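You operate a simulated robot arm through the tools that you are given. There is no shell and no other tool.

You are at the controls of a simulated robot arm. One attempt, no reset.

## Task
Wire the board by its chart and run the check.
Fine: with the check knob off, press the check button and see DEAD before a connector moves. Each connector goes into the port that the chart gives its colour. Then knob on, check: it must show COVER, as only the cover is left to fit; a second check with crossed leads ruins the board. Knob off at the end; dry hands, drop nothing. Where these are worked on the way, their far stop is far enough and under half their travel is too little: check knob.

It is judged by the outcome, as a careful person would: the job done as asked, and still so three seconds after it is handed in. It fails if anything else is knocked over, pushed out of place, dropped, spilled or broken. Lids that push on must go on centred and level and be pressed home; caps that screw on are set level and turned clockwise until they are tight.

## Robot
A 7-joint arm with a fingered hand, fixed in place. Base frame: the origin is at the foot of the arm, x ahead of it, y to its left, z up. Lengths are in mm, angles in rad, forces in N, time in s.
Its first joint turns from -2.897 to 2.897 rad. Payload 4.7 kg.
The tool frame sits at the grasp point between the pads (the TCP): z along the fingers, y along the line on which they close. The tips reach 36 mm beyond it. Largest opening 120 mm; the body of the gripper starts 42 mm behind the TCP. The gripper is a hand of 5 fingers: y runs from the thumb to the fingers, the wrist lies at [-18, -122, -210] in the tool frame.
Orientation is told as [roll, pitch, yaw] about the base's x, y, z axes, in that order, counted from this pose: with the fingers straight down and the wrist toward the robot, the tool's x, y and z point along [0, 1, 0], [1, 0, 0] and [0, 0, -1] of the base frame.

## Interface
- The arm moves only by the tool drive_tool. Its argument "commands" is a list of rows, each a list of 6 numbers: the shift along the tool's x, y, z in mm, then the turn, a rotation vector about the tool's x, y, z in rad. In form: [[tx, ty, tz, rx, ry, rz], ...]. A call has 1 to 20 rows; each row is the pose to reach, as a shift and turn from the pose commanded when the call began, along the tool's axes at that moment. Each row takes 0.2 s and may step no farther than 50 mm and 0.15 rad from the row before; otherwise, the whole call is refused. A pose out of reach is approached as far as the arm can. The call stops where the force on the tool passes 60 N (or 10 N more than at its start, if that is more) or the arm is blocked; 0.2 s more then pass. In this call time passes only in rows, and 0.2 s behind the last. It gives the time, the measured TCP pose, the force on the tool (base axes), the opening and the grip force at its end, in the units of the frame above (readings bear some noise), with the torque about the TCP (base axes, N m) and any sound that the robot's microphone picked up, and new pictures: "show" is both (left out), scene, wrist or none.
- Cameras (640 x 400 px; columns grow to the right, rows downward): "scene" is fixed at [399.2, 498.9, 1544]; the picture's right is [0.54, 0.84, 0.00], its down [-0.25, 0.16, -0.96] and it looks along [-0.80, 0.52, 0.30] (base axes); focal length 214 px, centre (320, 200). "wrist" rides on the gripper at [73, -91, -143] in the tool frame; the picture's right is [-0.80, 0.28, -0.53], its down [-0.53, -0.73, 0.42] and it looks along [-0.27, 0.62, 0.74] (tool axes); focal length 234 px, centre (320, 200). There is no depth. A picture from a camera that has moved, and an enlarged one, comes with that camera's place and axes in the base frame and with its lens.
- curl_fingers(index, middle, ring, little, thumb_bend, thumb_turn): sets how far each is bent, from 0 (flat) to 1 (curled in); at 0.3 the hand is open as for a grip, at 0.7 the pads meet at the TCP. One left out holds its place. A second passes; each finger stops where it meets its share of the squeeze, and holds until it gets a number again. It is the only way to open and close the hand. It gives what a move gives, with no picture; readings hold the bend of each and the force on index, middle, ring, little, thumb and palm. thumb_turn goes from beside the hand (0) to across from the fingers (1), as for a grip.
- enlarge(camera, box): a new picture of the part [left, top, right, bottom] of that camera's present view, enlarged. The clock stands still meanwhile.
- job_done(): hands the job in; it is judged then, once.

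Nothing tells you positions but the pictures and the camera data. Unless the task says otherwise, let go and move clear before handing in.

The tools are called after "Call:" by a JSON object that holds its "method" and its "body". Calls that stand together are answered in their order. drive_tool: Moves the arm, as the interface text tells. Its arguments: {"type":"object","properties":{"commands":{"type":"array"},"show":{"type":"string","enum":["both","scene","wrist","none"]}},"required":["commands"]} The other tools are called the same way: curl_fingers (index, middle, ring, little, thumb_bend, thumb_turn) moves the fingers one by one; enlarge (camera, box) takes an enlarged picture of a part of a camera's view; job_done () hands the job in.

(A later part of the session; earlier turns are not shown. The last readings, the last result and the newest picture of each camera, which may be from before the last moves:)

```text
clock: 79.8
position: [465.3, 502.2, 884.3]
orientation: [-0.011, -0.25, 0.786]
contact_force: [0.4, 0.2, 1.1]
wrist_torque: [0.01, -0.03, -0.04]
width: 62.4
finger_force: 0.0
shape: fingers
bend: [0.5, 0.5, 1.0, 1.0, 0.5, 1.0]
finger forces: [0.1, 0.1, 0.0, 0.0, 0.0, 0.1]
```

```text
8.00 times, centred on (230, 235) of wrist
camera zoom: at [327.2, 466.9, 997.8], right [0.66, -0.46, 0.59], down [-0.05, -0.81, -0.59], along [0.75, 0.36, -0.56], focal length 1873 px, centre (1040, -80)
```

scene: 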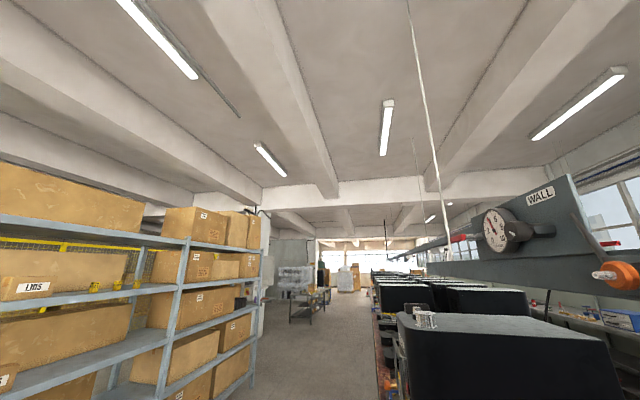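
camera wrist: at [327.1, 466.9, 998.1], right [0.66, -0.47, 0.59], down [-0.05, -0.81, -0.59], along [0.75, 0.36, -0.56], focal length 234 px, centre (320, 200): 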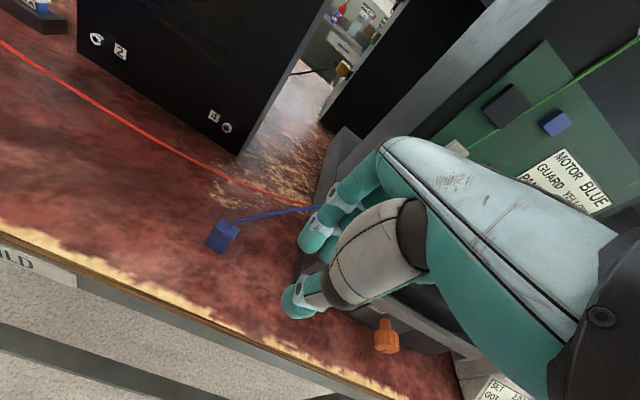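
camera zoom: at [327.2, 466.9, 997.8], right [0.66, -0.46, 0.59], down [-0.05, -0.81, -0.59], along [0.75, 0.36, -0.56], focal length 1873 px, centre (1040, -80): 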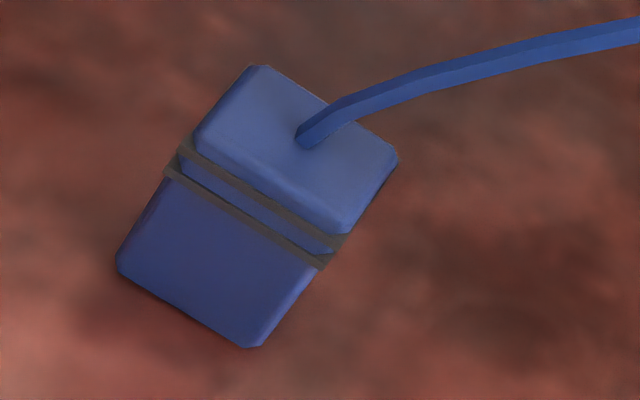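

Blue stands at about (94, 741), turned roughly 0.13 rad clockwise compared with the others. I'll match that with the hand's yaw and come down over it.

Call:
{"method": "drive_tool", "body": {"commands": [[34, 25.2, 6.4, 0, -0.016, 0.063], [68.8, 51, 13, 0, -0.032, 0.126], [68.8, 42.4, 46.9, 0, -0.032, 0.126], [68.8, 33.7, 80.8, 0, -0.032, 0.126], [68.8, 29.8, 96.3, 0, -0.032, 0.126]], "show": "wrist"}}

Call:
{"method": "enlarge", "body": {"camera": "wrist", "box": [220, 180, 380, 310]}}

```text
clock: 81.0
position: [452.4, 586.8, 796.0]
orientation: [-0.01, -0.253, 0.656]
contact_force: [-0.5, -0.8, -0.1]
wrist_torque: [0.02, -0.02, -0.01]
width: 62.5
finger_force: 0.1
shape: fingers
bend: [0.5, 0.5, 1.0, 1.0, 0.5, 1.0]
finger forces: [0.0, 0.1, 0.1, 0.0, 0.0, 0.0]
camera wrist: at [311.5, 569.7, 911.3], right [0.6, -0.55, 0.59], down [-0.15, -0.79, -0.59], along [0.79, 0.26, -0.56], focal length 234 px, centre (320, 200)
```

wrist: 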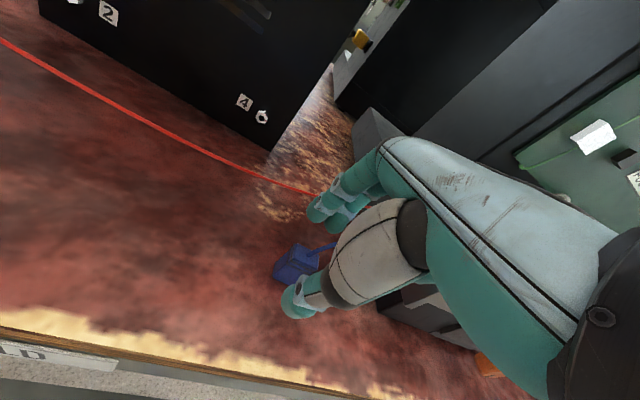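

```text
3.08 times, centred on (300, 245) of wrist
camera zoom: at [311.5, 569.7, 911.3], right [0.6, -0.55, 0.59], down [-0.15, -0.79, -0.59], along [0.79, 0.26, -0.56], focal length 720 px, centre (382, 62)
```

zoom: 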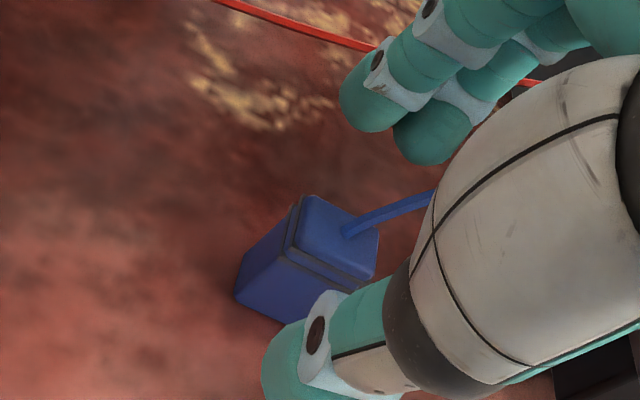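

The placement matches how yellow looked. I'll lower 13 mm with a 1–2 mm nudge and close gently.

Call:
{"method": "drive_tool", "body": {"commands": [[-1, 0, 6.5, 0, 0, 0], [-1.5, -1.6, 13, 0, 0, 0]], "show": "none"}}

Call:
{"method": "curl_fingers", "body": {"index": 0.64, "middle": 0.64, "thumb_bend": 0.63, "thumb_turn": 1.0}}

Call:
{"method": "enlarge", "body": {"camera": "wrist", "box": [250, 205, 346, 265]}}

```text
clock: 81.6
position: [455.2, 585.8, 783.2]
orientation: [-0.009, -0.251, 0.656]
contact_force: [-0.5, 0.4, 0.4]
wrist_torque: [0.0, 0.0, 0.01]
width: 62.5
finger_force: 0.0
shape: fingers
bend: [0.5, 0.5, 1.0, 1.0, 0.5, 1.0]
finger forces: [0.0, 0.0, 0.0, 0.1, 0.1, 0.0]
```

```text
clock: 82.6
position: [456.1, 585.9, 782.4]
orientation: [-0.011, -0.25, 0.658]
contact_force: [-0.6, 0.3, -0.1]
wrist_torque: [0.01, 0.0, 0.0]
width: 23.1
finger_force: 0.0
shape: fingers
bend: [0.64, 0.64, 1.0, 1.0, 0.63, 1.0]
finger forces: [0.1, 0.1, 0.0, 0.1, 0.2, 0.0]
```

```text
6.67 times, centred on (298, 235) of wrist
camera zoom: at [314.4, 568.6, 898.0], right [0.6, -0.55, 0.59], down [-0.15, -0.8, -0.59], along [0.79, 0.26, -0.56], focal length 1561 px, centre (467, -33)
```

zoom: 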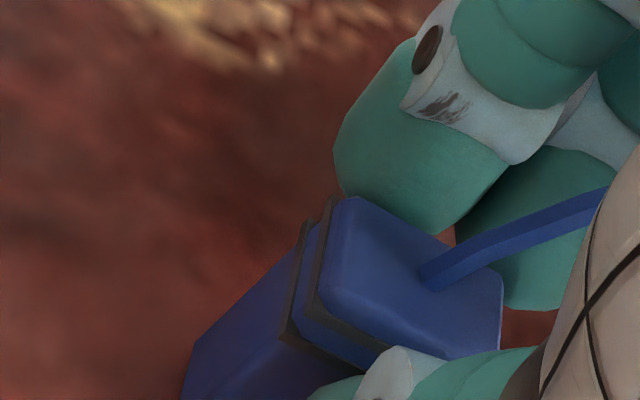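

Call:
{"method": "curl_fingers", "body": {"index": 0.705, "middle": 0.705, "thumb_bend": 0.705}}

Call:
{"method": "enlarge", "body": {"camera": "wrist", "box": [250, 205, 346, 265]}}

Call:
{"method": "drive_tool", "body": {"commands": [[0, 1.2, -4.8, 0, 0, 0], [0, 3.1, -12.1, 0, 0, 0], [0, 6.2, -24.2, 0, 0, 0]], "show": "wrist"}}

Call:
{"method": "enlarge", "body": {"camera": "wrist", "box": [242, 210, 354, 280]}}

```text
clock: 83.6
position: [456.4, 585.9, 783.7]
orientation: [-0.01, -0.251, 0.66]
contact_force: [0.1, -0.3, -0.1]
wrist_torque: [-0.03, -0.07, 0.0]
width: 17.8
finger_force: 6.1
shape: fingers
bend: [0.67, 0.67, 1.0, 1.0, 0.65, 1.0]
finger forces: [3.0, 2.8, 0.0, 0.0, 6.0, 0.0]
```

```text
6.67 times, centred on (298, 235) of wrist
camera zoom: at [314.3, 568.6, 898.1], right [0.6, -0.55, 0.59], down [-0.15, -0.8, -0.59], along [0.79, 0.26, -0.56], focal length 1561 px, centre (467, -33)
```

zoom: 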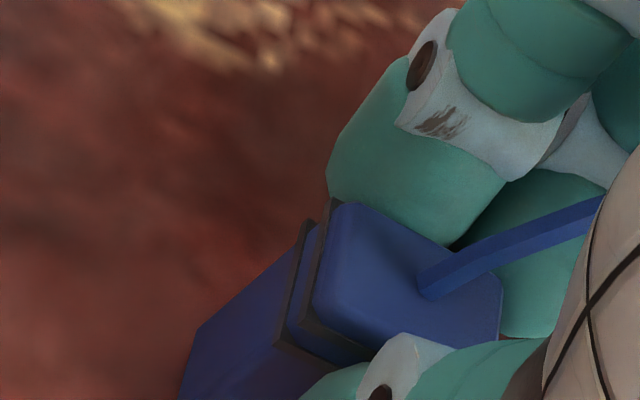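

```text
clock: 84.4
position: [458.4, 585.7, 807.2]
orientation: [-0.011, -0.248, 0.658]
contact_force: [1.1, -0.4, -0.9]
wrist_torque: [-0.01, 0.0, 0.03]
width: 17.5
finger_force: 5.7
shape: fingers
bend: [0.67, 0.67, 1.0, 1.0, 0.65, 1.0]
finger forces: [2.9, 2.7, 0.1, 0.0, 5.8, 0.0]
camera wrist: at [314.9, 569.0, 922.8], right [0.6, -0.55, 0.59], down [-0.15, -0.8, -0.59], along [0.79, 0.26, -0.56], focal length 234 px, centre (320, 200)
```

wrist: 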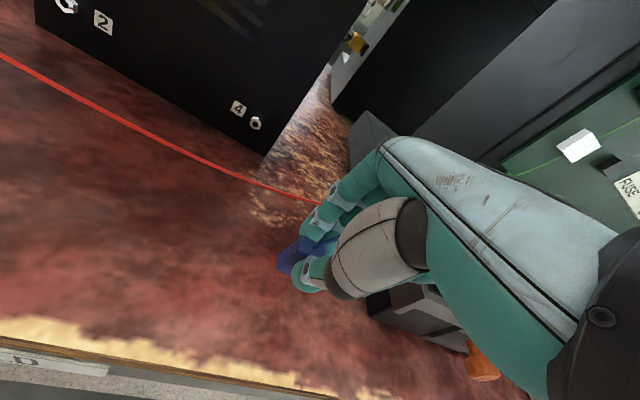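

```text
5.71 times, centred on (298, 245) of wrist
camera zoom: at [314.9, 569.0, 922.8], right [0.6, -0.55, 0.59], down [-0.15, -0.8, -0.59], along [0.79, 0.26, -0.56], focal length 1338 px, centre (446, -57)
```

zoom: 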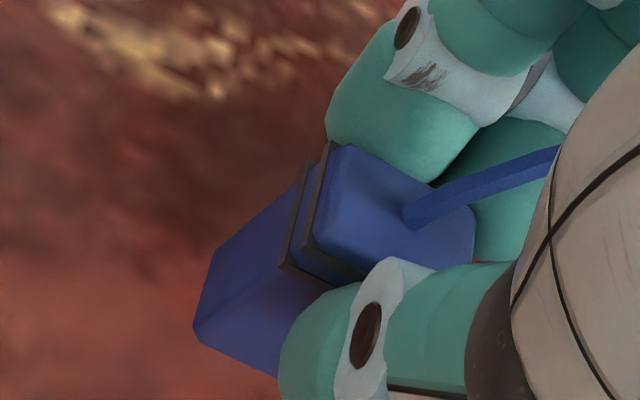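

Blue is held firmly and hangs upright. I'll raise it, back off, and turn the hand back to square with the bench.

Call:
{"method": "drive_tool", "body": {"commands": [[0, 9.9, -38.8, 0, 0, 0], [0, 19.8, -77.5, 0, 0, 0], [-2.5, 9.2, -116.3, 0, 0.016, -0.063], [-5.1, -3.2, -148.4, 0, 0.032, -0.126]], "show": "none"}}

Call:
{"method": "drive_tool", "body": {"commands": [[-20, 0, 0, 0, 0, 0], [-50, 0, 0, 0, 0, 0], [-81, 0, 0, 0, 0, 0], [-112, 0, 0, 0, 0, 0], [-143, 0, 0, 0, 0, 0], [-174, 0, 0, 0, 0, 0], [-205, 0, 0, 0, 0, 0], [-236, 0, 0, 0, 0, 0], [-267, 0, 0, 0, 0, 0], [-292, 0, 0, 0, 0, 0], [-312, 0, 0, 0, 0, 0]], "show": "wrist"}}

Call:
{"method": "enlarge", "body": {"camera": "wrist", "box": [180, 150, 356, 260]}}

```text
clock: 85.4
position: [427.3, 559.7, 952.6]
orientation: [-0.014, -0.249, 0.786]
contact_force: [0.1, 0.6, -1.4]
wrist_torque: [-0.02, 0.01, -0.04]
width: 17.7
finger_force: 6.0
shape: fingers
bend: [0.67, 0.68, 1.0, 1.0, 0.65, 1.0]
finger forces: [2.9, 2.8, 0.0, 0.0, 5.7, 0.0]
```

```text
clock: 87.8
position: [647.9, 339.4, 955.9]
orientation: [-0.01, -0.249, 0.785]
contact_force: [0.0, 0.1, 0.1]
wrist_torque: [-0.02, 0.01, 0.04]
width: 17.4
finger_force: 6.1
shape: fingers
bend: [0.67, 0.68, 1.0, 1.0, 0.65, 1.0]
finger forces: [2.9, 2.7, 0.1, 0.0, 5.7, 0.0]
camera wrist: at [508.4, 303.9, 1071.0], right [0.66, -0.46, 0.59], down [-0.05, -0.81, -0.59], along [0.75, 0.36, -0.56], focal length 234 px, centre (320, 200)
```

wrist: 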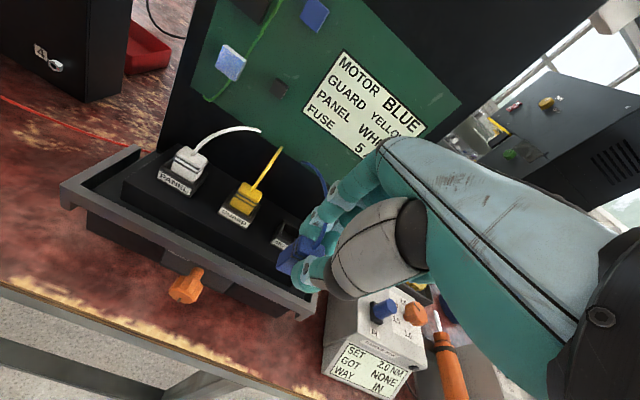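

```text
3.64 times, centred on (268, 205) of wrist
camera zoom: at [508.4, 303.9, 1071.0], right [0.66, -0.46, 0.59], down [-0.05, -0.81, -0.59], along [0.75, 0.36, -0.56], focal length 852 px, centre (509, 182)
```

zoom: 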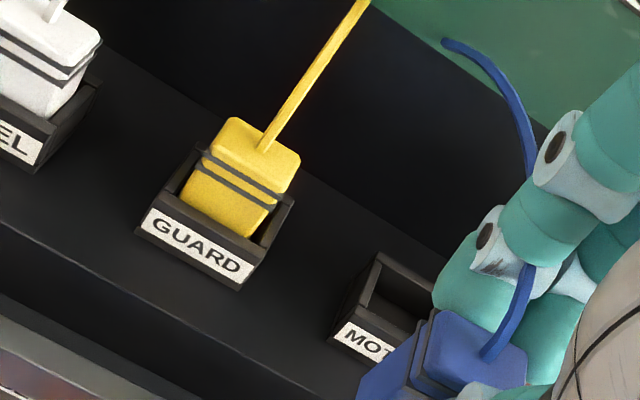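

White and yellow both stand well in their ports. Blue is almost in line with MOTOR, so I'll go 55 mm forward and 4 mm right, then compare.

Call:
{"method": "drive_tool", "body": {"commands": [[-2, 18, 4.6, 0, 0, 0], [-4, 36, 9.2, 0, 0, 0], [-4, 53.3, 13.6, 0, 0, 0]], "show": "wrist"}}

Call:
{"method": "enlarge", "body": {"camera": "wrist", "box": [234, 230, 346, 300]}}

```text
clock: 88.6
position: [687.0, 374.8, 956.0]
orientation: [-0.012, -0.25, 0.787]
contact_force: [-0.7, -0.3, 0.5]
wrist_torque: [0.0, 0.01, -0.02]
width: 17.7
finger_force: 5.5
shape: fingers
bend: [0.67, 0.68, 1.0, 1.0, 0.65, 1.0]
finger forces: [2.9, 2.7, 0.0, 0.0, 5.7, 0.2]
camera wrist: at [548.4, 338.8, 1071.2], right [0.66, -0.46, 0.59], down [-0.05, -0.81, -0.59], along [0.75, 0.36, -0.56], focal length 234 px, centre (320, 200)
```

wrist: 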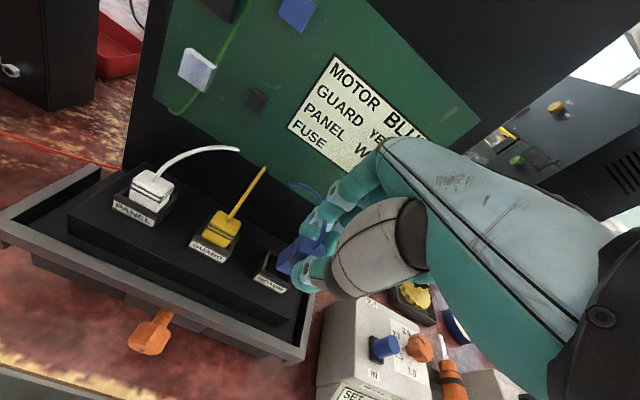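

```text
5.71 times, centred on (290, 265) of wrist
camera zoom: at [548.4, 338.8, 1071.2], right [0.66, -0.46, 0.59], down [-0.05, -0.81, -0.59], along [0.75, 0.36, -0.56], focal length 1338 px, centre (491, -171)
```

zoom: 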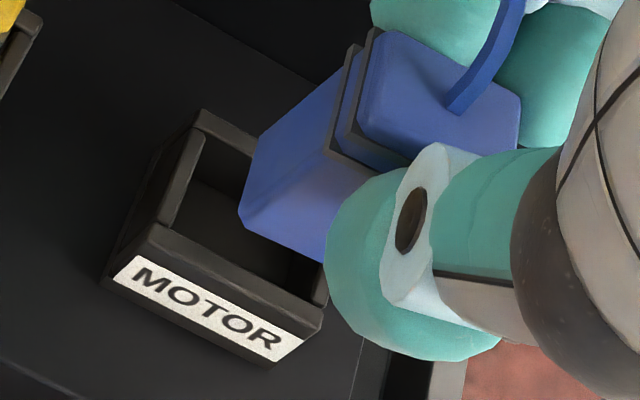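

Blue is centred at about (-216, 752) and the MOTOR opening at about (-222, 773). I'll move over it with a little bias toward the front, lowering to about 10 mm above the collar.

Call:
{"method": "drive_tool", "body": {"commands": [[-2, 9, 2.3, 0, 0, 0], [-4, 17.9, 4.6, 0, 0, 0], [-4, 14.2, 19, 0, 0, 0], [-4, 10.5, 33.6, 0, 0, 0]], "show": "none"}}

Call:
{"method": "enlarge", "body": {"camera": "wrist", "box": [234, 230, 346, 300]}}

```text
clock: 89.6
position: [705.0, 385.3, 926.5]
orientation: [-0.013, -0.252, 0.788]
contact_force: [0.4, -0.1, -0.8]
wrist_torque: [-0.02, -0.01, -0.03]
width: 17.5
finger_force: 5.2
shape: fingers
bend: [0.67, 0.68, 1.0, 1.0, 0.65, 1.0]
finger forces: [2.8, 2.7, 0.0, 0.0, 5.7, 0.0]
```

```text
5.71 times, centred on (290, 265) of wrist
camera zoom: at [565.2, 349.5, 1042.0], right [0.66, -0.47, 0.59], down [-0.05, -0.81, -0.59], along [0.75, 0.36, -0.56], focal length 1338 px, centre (491, -171)
```

zoom: 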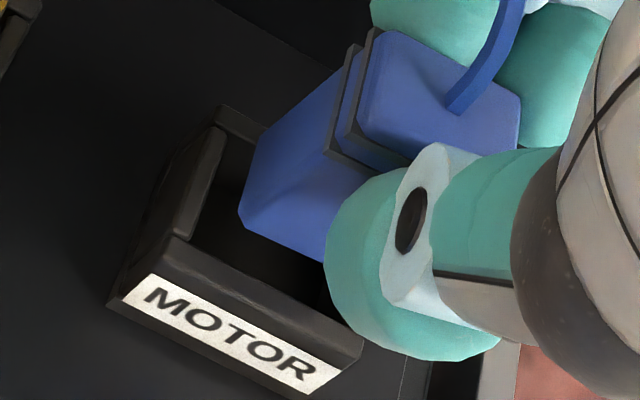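

The gaps look like 1–2 mm at the front, 3+ mm at the back, and about 2.4 mm at the left. I'll lower 7 mm to just above the rim and compare again at nearly the same height.

Call:
{"method": "drive_tool", "body": {"commands": [[0, 0.2, 1.7, 0, 0, 0], [0, -1, 7, 0, 0, 0]], "show": "none"}}

Call:
{"method": "enlarge", "body": {"camera": "wrist", "box": [234, 230, 346, 300]}}

```text
clock: 90.2
position: [703.9, 384.4, 918.4]
orientation: [-0.012, -0.249, 0.786]
contact_force: [-0.5, 0.0, -0.4]
wrist_torque: [0.03, 0.01, -0.01]
width: 17.6
finger_force: 5.6
shape: fingers
bend: [0.67, 0.68, 1.0, 1.0, 0.65, 1.0]
finger forces: [2.9, 2.8, 0.0, 0.0, 5.8, 0.0]
```

```text
5.71 times, centred on (290, 265) of wrist
camera zoom: at [565.5, 349.5, 1034.3], right [0.66, -0.46, 0.59], down [-0.05, -0.81, -0.59], along [0.75, 0.36, -0.56], focal length 1338 px, centre (491, -171)
```

zoom: 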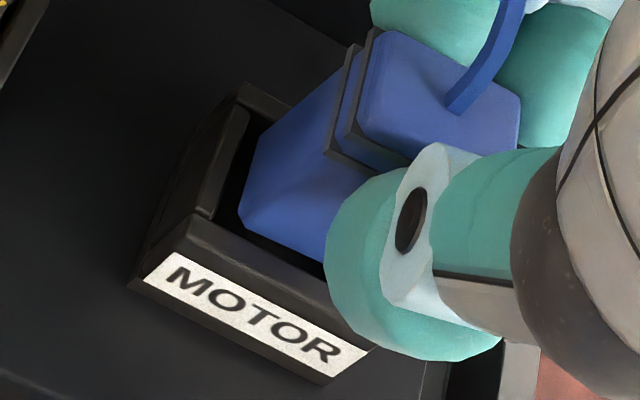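

Call:
{"method": "drive_tool", "body": {"commands": [[0, 0.8, 0.2, 0, 0, 0], [0, 0.3, 2.1, 0, 0, 0], [0, -0.2, 4.1, 0, 0, 0], [0, -0.7, 6, 0, 0, 0]], "show": "none"}}

Call:
{"method": "enlarge", "body": {"camera": "wrist", "box": [234, 230, 346, 300]}}

```text
clock: 91.2
position: [706.2, 384.9, 912.0]
orientation: [-0.01, -0.25, 0.787]
contact_force: [-0.5, 0.3, 0.4]
wrist_torque: [-0.02, 0.01, -0.03]
width: 17.7
finger_force: 6.1
shape: fingers
bend: [0.67, 0.68, 1.0, 1.0, 0.65, 1.0]
finger forces: [3.0, 2.8, 0.0, 0.0, 6.2, 0.0]
```

```text
5.71 times, centred on (290, 265) of wrist
camera zoom: at [567.2, 350.3, 1027.1], right [0.66, -0.46, 0.59], down [-0.05, -0.81, -0.59], along [0.75, 0.36, -0.56], focal length 1338 px, centre (491, -171)
```

zoom: 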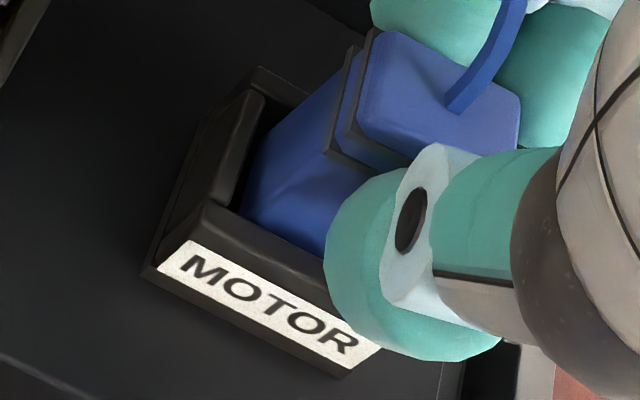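

Blue is entering cleanly with no force. I'll continue down slowly toward the floor.

Call:
{"method": "drive_tool", "body": {"commands": [[0, -0.5, 2, 0, 0, 0], [0, -1, 3.9, 0, 0, 0], [0, -1.5, 5.8, 0, 0, 0], [0, -2, 7.8, 0, 0, 0]], "show": "none"}}

Call:
{"method": "enlarge", "body": {"camera": "wrist", "box": [234, 230, 346, 300]}}

```text
clock: 92.2
position: [705.2, 385.9, 903.9]
orientation: [-0.01, -0.25, 0.788]
contact_force: [-0.7, -0.9, 1.5]
wrist_torque: [-0.05, 0.02, 0.01]
width: 17.4
finger_force: 6.2
shape: fingers
bend: [0.67, 0.68, 1.0, 1.0, 0.65, 1.0]
finger forces: [3.2, 2.9, 0.1, 0.0, 6.5, 0.1]
```

```text
5.71 times, centred on (290, 265) of wrist
camera zoom: at [567.2, 350.2, 1020.1], right [0.66, -0.47, 0.59], down [-0.05, -0.81, -0.59], along [0.75, 0.36, -0.56], focal length 1338 px, centre (491, -171)
```

zoom: 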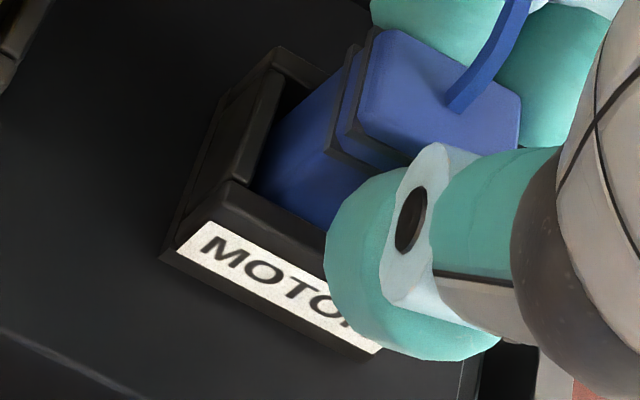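

Call:
{"method": "drive_tool", "body": {"commands": [[0, -0.4, 1.5, 0, 0, 0], [0, -0.8, 3, 0, 0, 0]], "show": "none"}}

Call:
{"method": "enlarge", "body": {"camera": "wrist", "box": [234, 220, 346, 290]}}

```text
clock: 92.8
position: [705.2, 385.4, 902.1]
orientation: [-0.012, -0.251, 0.788]
contact_force: [0.8, 0.6, 9.9]
wrist_torque: [0.02, 0.0, -0.04]
width: 17.5
finger_force: 8.3
shape: fingers
bend: [0.66, 0.67, 1.0, 1.0, 0.67, 1.0]
finger forces: [4.8, 3.9, 0.0, 0.0, 7.4, 0.1]
```

```text
5.71 times, centred on (290, 255) of wrist
camera zoom: at [567.1, 349.9, 1017.7], right [0.66, -0.47, 0.59], down [-0.05, -0.81, -0.59], along [0.75, 0.36, -0.56], focal length 1338 px, centre (491, -114)
```

zoom: 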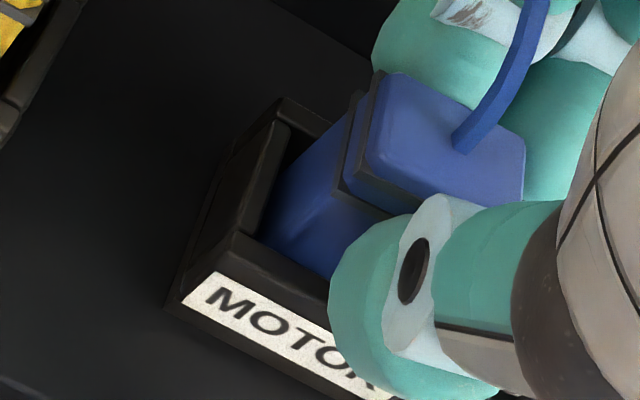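

A clean vertical 10 N tells me blue stands on the socket floor, so I'll release and lift away.

Call:
{"method": "curl_fingers", "body": {"index": 0.64, "middle": 0.64, "thumb_bend": 0.61}}

Call:
{"method": "curl_fingers", "body": {"index": 0.61, "middle": 0.61, "thumb_bend": 0.52}}

Call:
{"method": "drive_tool", "body": {"commands": [[0, 1.2, -4.8, 0, 0, 0], [0, 3.7, -14.5, 0, 0, 0], [0, 7.4, -29, 0, 0, 0], [0, 11, -45, 0, 0, 0], [0, 0, -62, 0, 0, 0]], "show": "wrist"}}

Call:
{"method": "enlarge", "body": {"camera": "wrist", "box": [130, 160, 354, 300]}}

```text
clock: 93.8
position: [705.1, 384.6, 900.5]
orientation: [-0.012, -0.25, 0.787]
contact_force: [0.2, -0.2, -0.2]
wrist_torque: [-0.03, 0.02, -0.01]
width: 25.1
finger_force: 0.1
shape: fingers
bend: [0.64, 0.64, 1.0, 1.0, 0.61, 1.0]
finger forces: [0.0, 0.0, 0.1, 0.1, 0.1, 0.0]
```

```text
clock: 94.8
position: [706.0, 383.6, 901.9]
orientation: [-0.01, -0.25, 0.787]
contact_force: [-0.2, 0.3, -0.4]
wrist_torque: [0.0, 0.0, -0.01]
width: 42.9
finger_force: 0.1
shape: fingers
bend: [0.61, 0.61, 1.0, 1.0, 0.52, 1.0]
finger forces: [0.0, 0.1, 0.0, 0.0, 0.1, 0.0]
```

```text
clock: 96.0
position: [694.0, 373.3, 960.7]
orientation: [-0.01, -0.247, 0.788]
contact_force: [0.1, 0.4, -1.2]
wrist_torque: [0.0, -0.01, 0.0]
width: 42.7
finger_force: 0.0
shape: fingers
bend: [0.61, 0.61, 1.0, 1.0, 0.52, 1.0]
finger forces: [0.1, 0.1, 0.0, 0.0, 0.0, 0.0]
camera wrist: at [555.3, 338.0, 1075.5], right [0.66, -0.46, 0.59], down [-0.05, -0.81, -0.59], along [0.75, 0.36, -0.56], focal length 234 px, centre (320, 200)
```

wrist: 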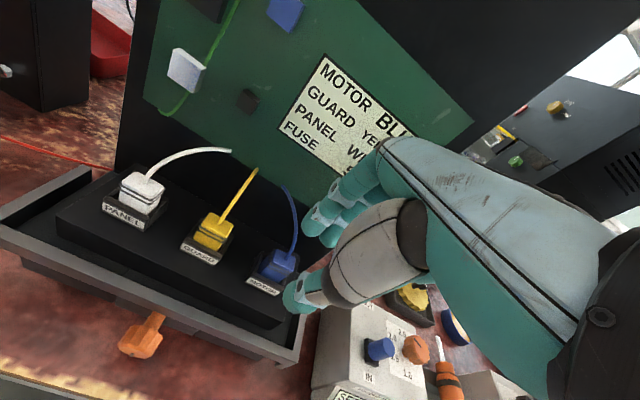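

```text
2.86 times, centred on (242, 230) of wrist
camera zoom: at [555.3, 338.0, 1075.5], right [0.66, -0.46, 0.59], down [-0.05, -0.81, -0.59], along [0.75, 0.36, -0.56], focal length 669 px, centre (543, 114)
```

zoom: 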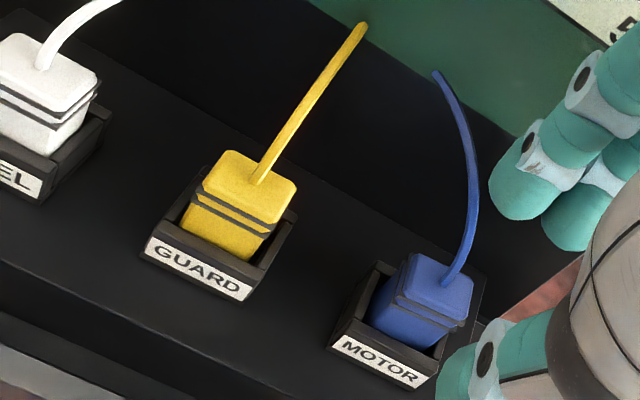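

All three plugs stand in their ports: white in PANEL, yellow in GUARD, blue in MOTOR. Next is the check knob. I'll back away from the board, bring the hand upright, and travel along the aisle to the check box.

Call:
{"method": "drive_tool", "body": {"commands": [[0, -29.1, -7.4, 0, 0, 0], [0, -58.1, -14.8, 0, 0, 0], [0, -82.3, -41.6, 0.08, 0, 0], [0, -82.3, -41.6, 0.17, 0, 0], [0, -82.3, -41.6, 0.25, 0, 0]], "show": "none"}}

Call:
{"method": "drive_tool", "body": {"commands": [[40, 0, 0, 0, 0, 0], [85, 0, 0, 0, 0, 0], [130, 0, 0, 0, 0, 0], [175, 0, 0, 0, 0, 0], [220, 0, 0, 0, 0, 0], [265, 0, 0, 0, 0, 0], [310, 0, 0, 0, 0, 0], [355, 0, 0, 0, 0, 0], [400, 0, 0, 0, 0, 0], [445, 0, 0, 0, 0, 0], [490, 0, 0, 0, 0, 0], [535, 0, 0, 0, 0, 0], [580, 0, 0, 0, 0, 0], [625, 0, 0, 0, 0, 0], [670, 0, 0, 0, 0, 0], [710, 0, 0, 0, 0, 0], [740, 0, 0, 0, 0, 0]], "show": "wrist"}}

Call:
{"method": "enlarge", "body": {"camera": "wrist", "box": [160, 110, 340, 250]}}

```text
clock: 97.2
position: [629.6, 311.4, 980.4]
orientation: [-0.011, 0.0, 0.783]
contact_force: [0.2, -1.5, -0.9]
wrist_torque: [0.02, -0.03, 0.0]
width: 42.8
finger_force: 0.0
shape: fingers
bend: [0.61, 0.61, 1.0, 1.0, 0.52, 1.0]
finger forces: [0.0, 0.0, 0.0, 0.0, 0.1, 0.1]
```

```text
clock: 100.8
position: [107.7, 833.2, 970.9]
orientation: [-0.011, 0.003, 0.783]
contact_force: [0.1, 0.4, 0.2]
wrist_torque: [-0.03, 0.01, -0.02]
width: 43.3
finger_force: 0.1
shape: fingers
bend: [0.61, 0.61, 1.0, 1.0, 0.52, 1.0]
finger forces: [0.0, 0.0, 0.1, 0.1, 0.0, 0.0]
camera wrist: at [-7.6, 821.9, 1112.0], right [0.76, -0.37, 0.53], down [-0.14, -0.9, -0.42], along [0.63, 0.24, -0.74], focal length 234 px, centre (320, 200)
```

wrist: 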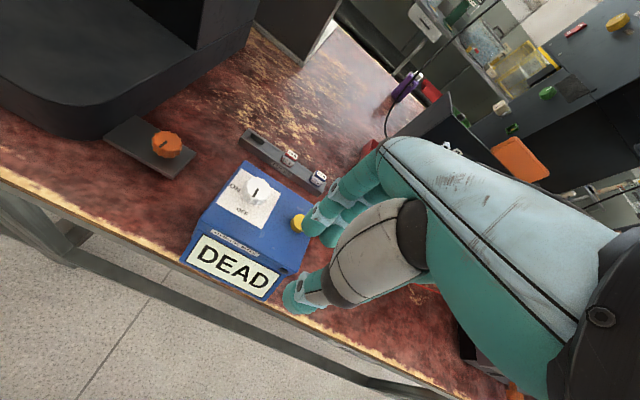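

```text
2.86 times, centred on (250, 180) of wrist
camera zoom: at [-7.6, 821.9, 1112.0], right [0.76, -0.37, 0.53], down [-0.14, -0.9, -0.42], along [0.63, 0.24, -0.74], focal length 669 px, centre (520, 257)
```

zoom: 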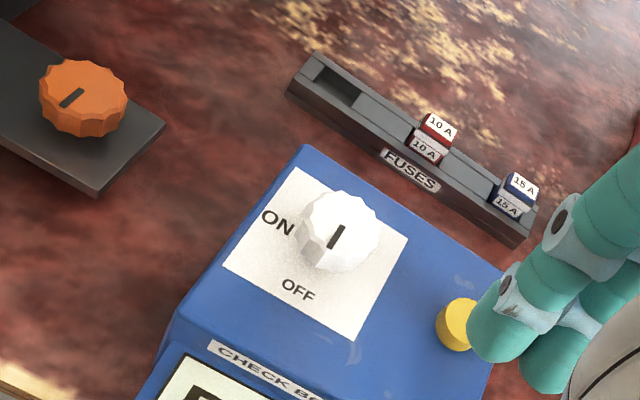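

The box still shows DEAD and the knob mark points to OFF. I put the knob's centre near (574.5, 765), about 40 mm across. I'll first turn the hand counter-clockwise in free air, so I can then twist the knob a full 90° clockwise.

Call:
{"method": "drive_tool", "body": {"commands": [[0, 0, 0, 0, 0, -0.135], [0, 0, 0, 0, 0, -0.27], [0, 0, 0, 0, 0, -0.405], [0, 0, 0, 0, 0, -0.54], [0, 0, 0, 0, 0, -0.675], [0, 0, 0, 0, 0, -0.81], [0, 0, 0, 0, 0, -0.945], [0, 0, 0, 0, 0, -1.08], [0, 0, 0, 0, 0, -1.215]], "show": "wrist"}}

```text
clock: 102.8
position: [107.0, 835.9, 972.7]
orientation: [-0.003, 0.01, 2.002]
contact_force: [0.1, 0.3, 0.1]
wrist_torque: [-0.02, 0.01, 0.07]
width: 43.0
finger_force: 0.0
shape: fingers
bend: [0.61, 0.61, 1.0, 1.0, 0.52, 1.0]
finger forces: [0.1, 0.1, 0.0, 0.1, 0.1, 0.0]
camera wrist: at [80.1, 722.7, 1117.1], right [0.61, 0.59, 0.53], down [0.79, -0.45, -0.42], along [-0.01, 0.67, -0.74], focal length 234 px, centre (320, 200)
```

wrist: 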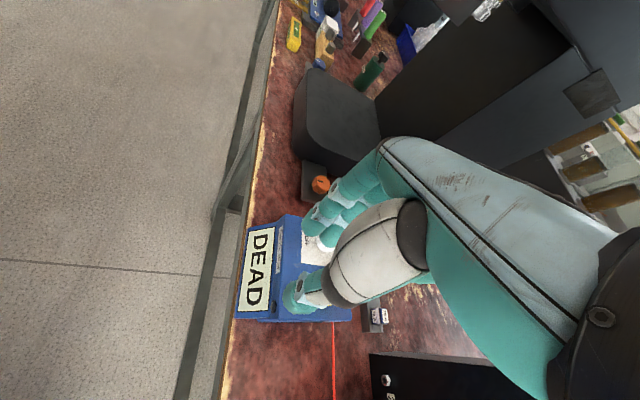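

The wrist turned freely to yaw 2.0. I'll set the opening to about 62 mm and move over the knob, staying well above it.

Call:
{"method": "curl_fingers", "body": {"index": 0.5, "middle": 0.5, "thumb_bend": 0.5}}

Call:
{"method": "drive_tool", "body": {"commands": [[-18, 23, 0, 0, 0, 0], [-36, 46, 10, 0, 0, 0], [-54, 69, 25, 0, 0, 0], [-71.5, 89.6, 42, 0, 0, 0]], "show": "wrist"}}

Call:
{"method": "enlarge", "body": {"camera": "wrist", "box": [220, 150, 380, 310]}}

```text
clock: 103.8
position: [108.5, 834.4, 972.0]
orientation: [-0.003, 0.008, 1.999]
contact_force: [-0.2, -0.6, -0.2]
wrist_torque: [-0.01, 0.0, 0.01]
width: 62.4
finger_force: 0.1
shape: fingers
bend: [0.5, 0.5, 1.0, 1.0, 0.5, 1.0]
finger forces: [0.1, 0.0, 0.1, 0.1, 0.0, 0.1]
```

```text
clock: 104.8
position: [137.0, 945.4, 930.5]
orientation: [-0.002, 0.009, 2.001]
contact_force: [-0.8, -0.2, 0.7]
wrist_torque: [0.04, -0.02, 0.01]
width: 62.3
finger_force: 0.0
shape: fingers
bend: [0.5, 0.5, 1.0, 1.0, 0.5, 1.0]
finger forces: [0.0, 0.0, 0.0, 0.0, 0.0, 0.0]
camera wrist: at [108.4, 833.1, 1074.3], right [0.61, 0.59, 0.53], down [0.79, -0.45, -0.42], along [-0.01, 0.67, -0.74], focal length 234 px, centre (320, 200)
```

wrist: 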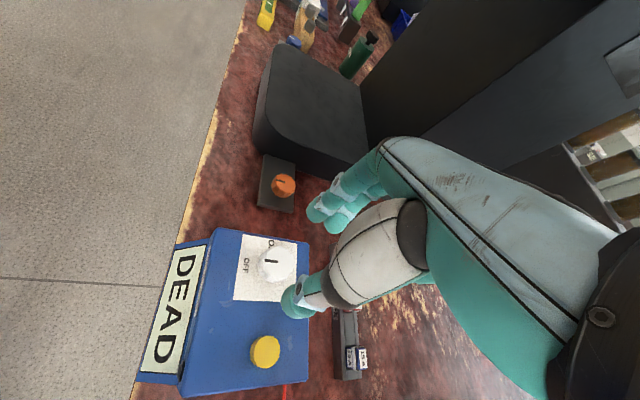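

```text
2.50 times, centred on (300, 230) of wrist
camera zoom: at [108.4, 833.1, 1074.3], right [0.61, 0.59, 0.53], down [0.79, -0.45, -0.42], along [-0.01, 0.67, -0.74], focal length 585 px, centre (370, 125)
```

zoom: 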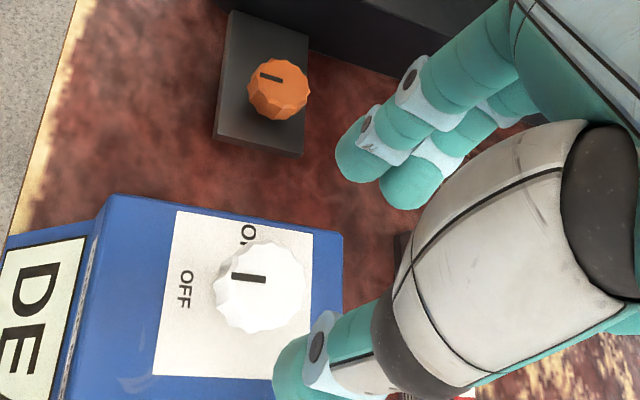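

The knob is visible between thumb and fingers. I'll lower to a bit above it and zoom to fine-tune the centring.

Call:
{"method": "drive_tool", "body": {"commands": [[0, 0, 20, 0, 0, 0], [0, 0, 38, 0, 0, 0]], "show": "wrist"}}

Call:
{"method": "enlarge", "body": {"camera": "wrist", "box": [230, 190, 358, 300]}}

```text
clock: 105.4
position: [137.2, 944.5, 893.0]
orientation: [-0.001, 0.009, 1.999]
contact_force: [-0.2, 0.5, 1.5]
wrist_torque: [0.05, 0.01, -0.02]
width: 62.4
finger_force: 0.0
shape: fingers
bend: [0.5, 0.5, 1.0, 1.0, 0.5, 1.0]
finger forces: [0.1, 0.1, 0.0, 0.0, 0.1, 0.1]
camera wrist: at [109.1, 832.7, 1036.8], right [0.61, 0.59, 0.53], down [0.79, -0.45, -0.42], along [-0.01, 0.67, -0.74], focal length 234 px, centre (320, 200)
```

wrist: 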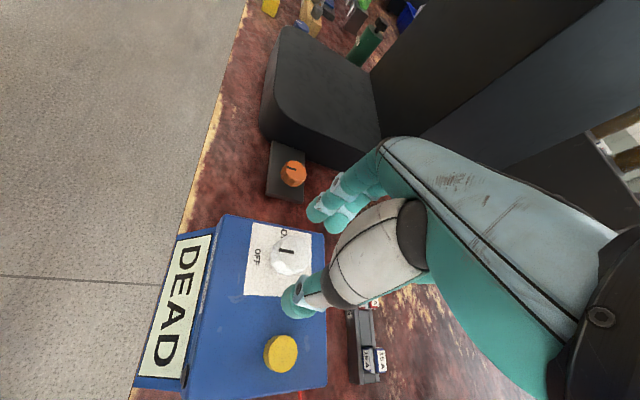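

```text
3.64 times, centred on (294, 245) of wrist
camera zoom: at [109.1, 832.7, 1036.8], right [0.61, 0.59, 0.53], down [0.79, -0.45, -0.42], along [-0.01, 0.67, -0.74], focal length 852 px, centre (414, 36)
```

zoom: 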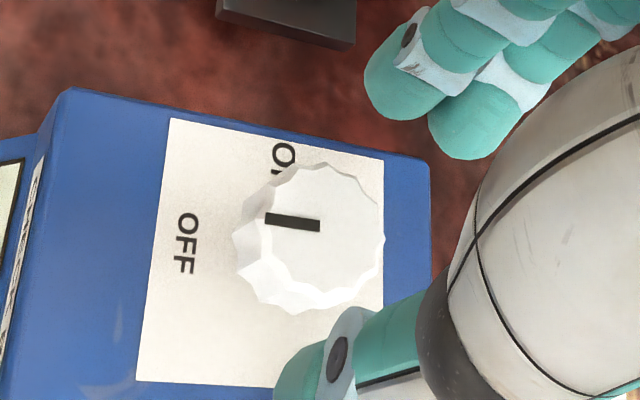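

The knob's top is at about z 838, centred near (576.5, 760). I'll shift about 7 mm to centre on it and lower until the tips are about 13 mm below its top.

Call:
{"method": "drive_tool", "body": {"commands": [[6.5, 3.5, 0, 0, 0, 0], [6.5, 3.5, 12, 0, 0, 0], [6.5, 3.5, 24, 0, 0, 0], [6.5, 3.5, 34, 0, 0, 0]], "show": "wrist"}}

Call:
{"method": "enlarge", "body": {"camera": "wrist", "box": [240, 180, 368, 300]}}

```text
clock: 106.4
position: [130.6, 946.9, 857.1]
orientation: [-0.005, 0.01, 1.999]
contact_force: [-0.4, 0.1, -1.1]
wrist_torque: [0.02, 0.01, 0.01]
width: 62.4
finger_force: 0.1
shape: fingers
bend: [0.5, 0.5, 1.0, 1.0, 0.5, 1.0]
finger forces: [0.0, 0.0, 0.0, 0.1, 0.0, 0.0]
camera wrist: at [102.2, 834.7, 1001.1], right [0.61, 0.59, 0.52], down [0.79, -0.45, -0.42], along [-0.01, 0.67, -0.74], focal length 234 px, centre (320, 200)
```

wrist: 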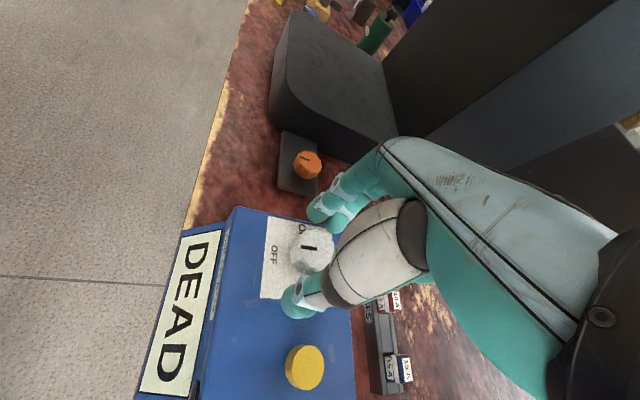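

```text
3.33 times, centred on (304, 240) of wrist
camera zoom: at [102.2, 834.7, 1001.1], right [0.61, 0.59, 0.52], down [0.79, -0.45, -0.42], along [-0.01, 0.67, -0.74], focal length 781 px, centre (373, 67)
```

zoom: 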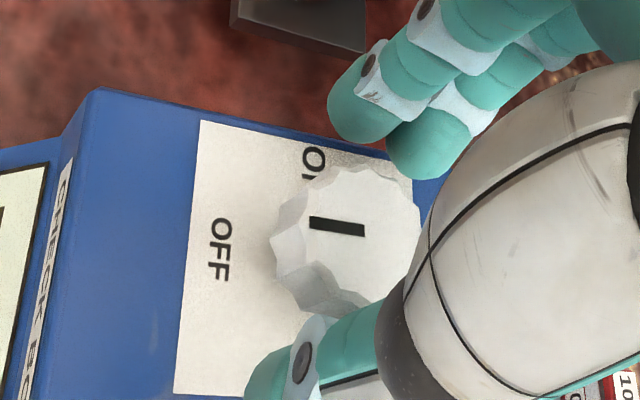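

The knob is centred between thumb and fingers to within about a millimetre. I'll close on it in steps.

Call:
{"method": "curl_fingers", "body": {"index": 0.6, "middle": 0.6, "thumb_bend": 0.6, "thumb_turn": 1.0}}

Call:
{"method": "enlarge", "body": {"camera": "wrist", "box": [240, 180, 368, 300]}}

```text
clock: 107.4
position: [130.5, 946.4, 857.6]
orientation: [-0.004, 0.01, 2.0]
contact_force: [0.6, -3.1, -0.5]
wrist_torque: [-0.04, -0.02, 0.02]
width: 37.3
finger_force: 0.9
shape: fingers
bend: [0.6, 0.6, 1.0, 1.0, 0.58, 1.0]
finger forces: [0.0, 0.0, 0.0, 0.0, 2.4, 0.0]
```

```text
3.33 times, centred on (304, 240) of wrist
camera zoom: at [102.3, 834.6, 1001.0], right [0.61, 0.59, 0.52], down [0.79, -0.45, -0.42], along [-0.01, 0.67, -0.74], focal length 781 px, centre (373, 67)
```

zoom: 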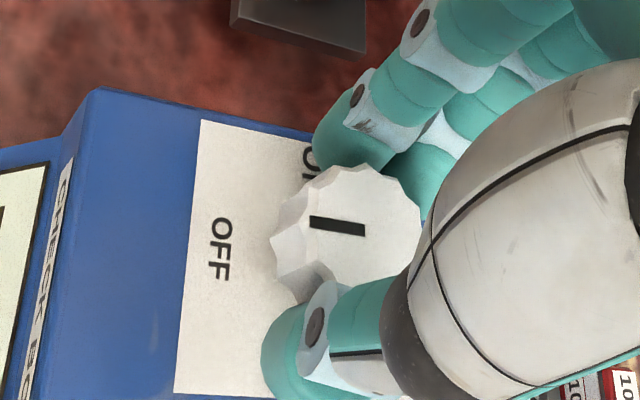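

Call:
{"method": "curl_fingers", "body": {"index": 0.66, "middle": 0.66, "thumb_bend": 0.64}}

Call:
{"method": "enlarge", "body": {"camera": "wrist", "box": [240, 180, 368, 300]}}

```text
clock: 108.4
position: [129.7, 946.4, 858.1]
orientation: [-0.004, 0.01, 2.001]
contact_force: [0.7, 0.7, -0.4]
wrist_torque: [0.01, -0.04, -0.02]
width: 34.1
finger_force: 5.9
shape: fingers
bend: [0.62, 0.64, 1.0, 1.0, 0.59, 1.0]
finger forces: [3.7, 2.4, 0.1, 0.0, 5.6, 0.0]
```

```text
3.33 times, centred on (304, 240) of wrist
camera zoom: at [102.1, 834.7, 1001.0], right [0.61, 0.59, 0.52], down [0.79, -0.45, -0.42], along [-0.01, 0.67, -0.74], focal length 781 px, centre (373, 67)
```

zoom: 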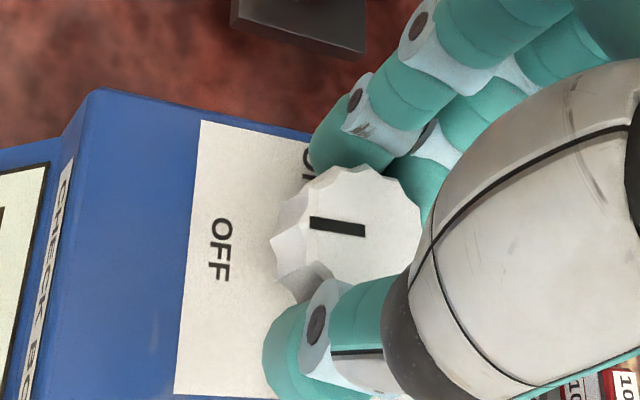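

Both sides hold the knob with balanced force. I'll squeeze somewhat firmer, then start turning clockwise and check that the pointer follows.

Call:
{"method": "curl_fingers", "body": {"index": 0.71, "middle": 0.71, "thumb_bend": 0.69}}

Call:
{"method": "drive_tool", "body": {"commands": [[0, 0, 0, 0, 0, 0.1], [0, 0, 0, 0, 0, 0.2], [0, 0, 0, 0, 0, 0.3], [0, 0, 0, 0, 0, 0.4]], "show": "none"}}

Call:
{"method": "enlarge", "body": {"camera": "wrist", "box": [240, 180, 368, 300]}}

```text
clock: 109.4
position: [129.8, 947.7, 857.5]
orientation: [-0.004, 0.01, 1.999]
contact_force: [-1.4, 5.3, -1.1]
wrist_torque: [0.15, 0.03, 0.0]
width: 33.0
finger_force: 13.2
shape: fingers
bend: [0.62, 0.65, 1.0, 1.0, 0.6, 1.0]
finger forces: [8.8, 7.1, 0.0, 0.1, 10.7, 0.1]
```

```text
clock: 110.4
position: [130.7, 946.7, 856.9]
orientation: [-0.008, 0.01, 1.597]
contact_force: [2.1, 6.2, -4.8]
wrist_torque: [0.15, -0.1, 0.02]
width: 33.3
finger_force: 13.6
shape: fingers
bend: [0.62, 0.65, 1.0, 1.0, 0.6, 1.0]
finger forces: [8.0, 8.3, 0.1, 0.0, 10.5, 0.1]
```

```text
3.33 times, centred on (304, 240) of wrist
camera zoom: at [60.3, 854.9, 1000.8], right [0.79, 0.31, 0.53], down [0.55, -0.72, -0.41], along [0.26, 0.62, -0.74], focal length 781 px, centre (373, 67)
```

zoom: 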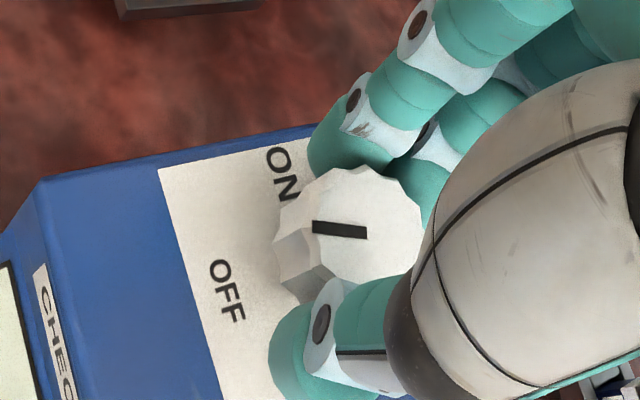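

The mark stays fixed relative to the hand while the label rotates, so the knob is turning. I'll continue clockwise.

Call:
{"method": "drive_tool", "body": {"commands": [[0, 0, 0, 0, 0, 0.12], [0, 0, 0, 0, 0, 0.24], [0, 0, 0, 0, 0, 0.36], [0, 0, 0, 0, 0, 0.48], [0, 0, 0, 0, 0, 0.6]], "show": "none"}}

Call:
{"method": "enlarge", "body": {"camera": "wrist", "box": [240, 180, 368, 300]}}

```text
clock: 111.6
position: [131.9, 946.6, 856.4]
orientation: [-0.012, 0.004, 0.998]
contact_force: [10.0, 4.7, -1.7]
wrist_torque: [0.18, -0.29, 0.04]
width: 33.0
finger_force: 14.1
shape: fingers
bend: [0.61, 0.64, 1.0, 1.0, 0.61, 1.0]
finger forces: [9.3, 9.9, 0.0, 0.1, 9.0, 0.1]
```

```text
3.33 times, centred on (304, 240) of wrist
camera zoom: at [20.4, 910.2, 999.8], right [0.82, -0.2, 0.53], down [0.05, -0.91, -0.42], along [0.57, 0.37, -0.74], focal length 781 px, centre (373, 67)
```

zoom: 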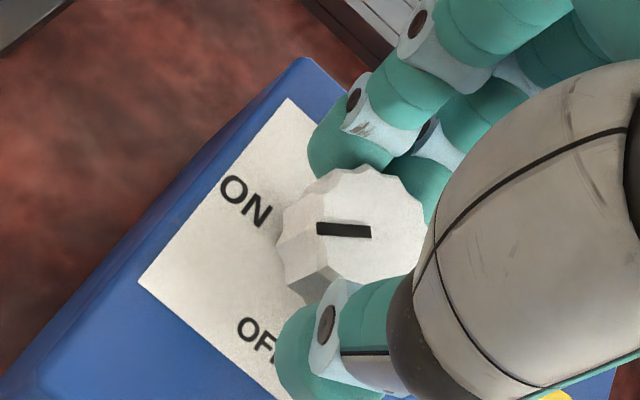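

Turned 1.0 rad so far, and the mark is nearing ON. I'll continue to the far stop while watching the torque.

Call:
{"method": "drive_tool", "body": {"commands": [[0, 0, 0, 0, 0, 0.1], [0, 0, 0, 0, 0, 0.2], [0, 0, 0, 0, 0, 0.3], [0, 0, 0, 0, 0, 0.4], [0, 0, 0, 0, 0, 0.48]], "show": "wrist"}}

Call:
{"method": "enlarge", "body": {"camera": "wrist", "box": [240, 180, 368, 300]}}

```text
clock: 112.8
position: [130.4, 944.9, 858.0]
orientation: [-0.006, -0.002, 0.519]
contact_force: [12.0, 2.5, -3.5]
wrist_torque: [0.07, -0.36, 0.03]
width: 32.7
finger_force: 14.6
shape: fingers
bend: [0.6, 0.63, 1.0, 1.0, 0.62, 1.0]
finger forces: [10.9, 10.8, 0.0, 0.0, 8.0, 0.0]
camera wrist: at [15.0, 964.1, 1000.7], right [0.64, -0.56, 0.53], down [-0.37, -0.83, -0.42], along [0.68, 0.07, -0.73], focal length 234 px, centre (320, 200)
```

wrist: 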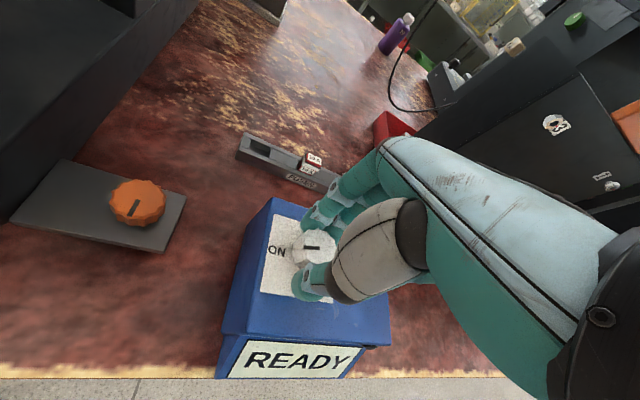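

```text
3.33 times, centred on (304, 240) of wrist
camera zoom: at [15.0, 964.1, 1000.7], right [0.64, -0.56, 0.53], down [-0.37, -0.83, -0.42], along [0.68, 0.07, -0.73], focal length 781 px, centre (373, 67)
```

zoom: 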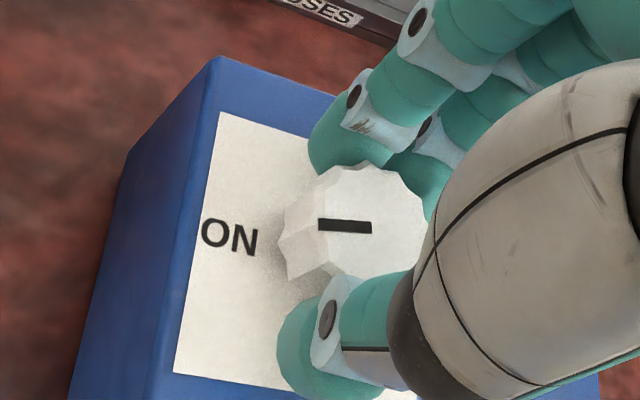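

The display changed to READY and the mark points to ON. I'll turn a touch more to reach its stop.

Call:
{"method": "drive_tool", "body": {"commands": [[0, 0, 0, 0, 0, 0.05], [0, 0, 0, 0, 0, 0.1]], "show": "none"}}

Call:
{"method": "enlarge", "body": {"camera": "wrist", "box": [200, 180, 400, 390]}}

```text
clock: 113.4
position: [135.7, 916.4, 848.7]
orientation: [-0.01, -0.003, 0.419]
contact_force: [7.6, 2.6, 1.8]
wrist_torque: [0.15, -0.27, -0.13]
width: 16.2
finger_force: 5.1
shape: fingers
bend: [0.62, 0.71, 1.0, 1.0, 0.69, 1.0]
finger forces: [10.3, 0.0, 0.1, 0.0, 0.1, 0.0]
out of reach, approached as far as the arm can: row 1, 2
```

```text
1.90 times, centred on (300, 285) of wrist
camera zoom: at [23.2, 947.1, 991.4], right [0.58, -0.62, 0.53], down [-0.45, -0.79, -0.42], along [0.68, 0.0, -0.73], focal length 446 px, centre (358, 38)
```

zoom: 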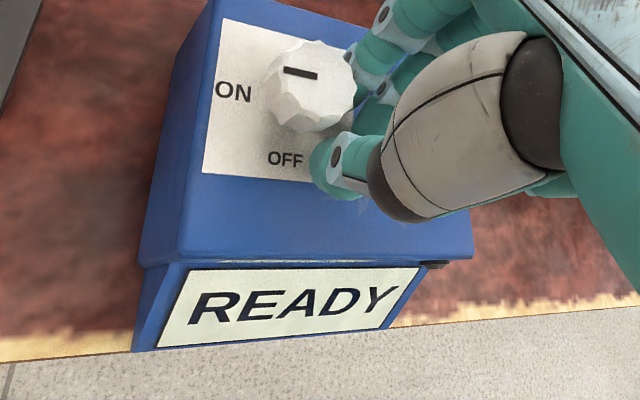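

The last bit of turn was out of reach and the hand slid off the knob to the right. The knob stayed at ON and the display still shows READY. I'll open the fingers first, then rise straight up from where the hand actually is.

Call:
{"method": "curl_fingers", "body": {"index": 0.55, "middle": 0.55, "thumb_bend": 0.55}}

Call:
{"method": "enlarge", "body": {"camera": "wrist", "box": [200, 180, 400, 390]}}

```text
clock: 114.4
position: [136.0, 916.3, 850.4]
orientation: [-0.008, -0.004, 0.417]
contact_force: [-2.4, -0.7, 9.9]
wrist_torque: [0.14, -0.16, 0.02]
width: 45.1
finger_force: 5.1
shape: fingers
bend: [0.57, 0.56, 1.0, 1.0, 0.55, 1.0]
finger forces: [6.4, 3.0, 0.1, 0.0, 0.0, 0.0]
```

```text
1.90 times, centred on (300, 285) of wrist
camera zoom: at [23.2, 947.0, 992.4], right [0.58, -0.62, 0.53], down [-0.45, -0.79, -0.42], along [0.68, 0.0, -0.73], focal length 446 px, centre (358, 38)
```

zoom: 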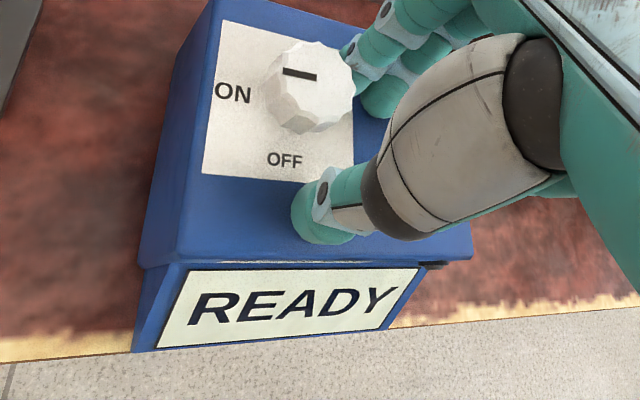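

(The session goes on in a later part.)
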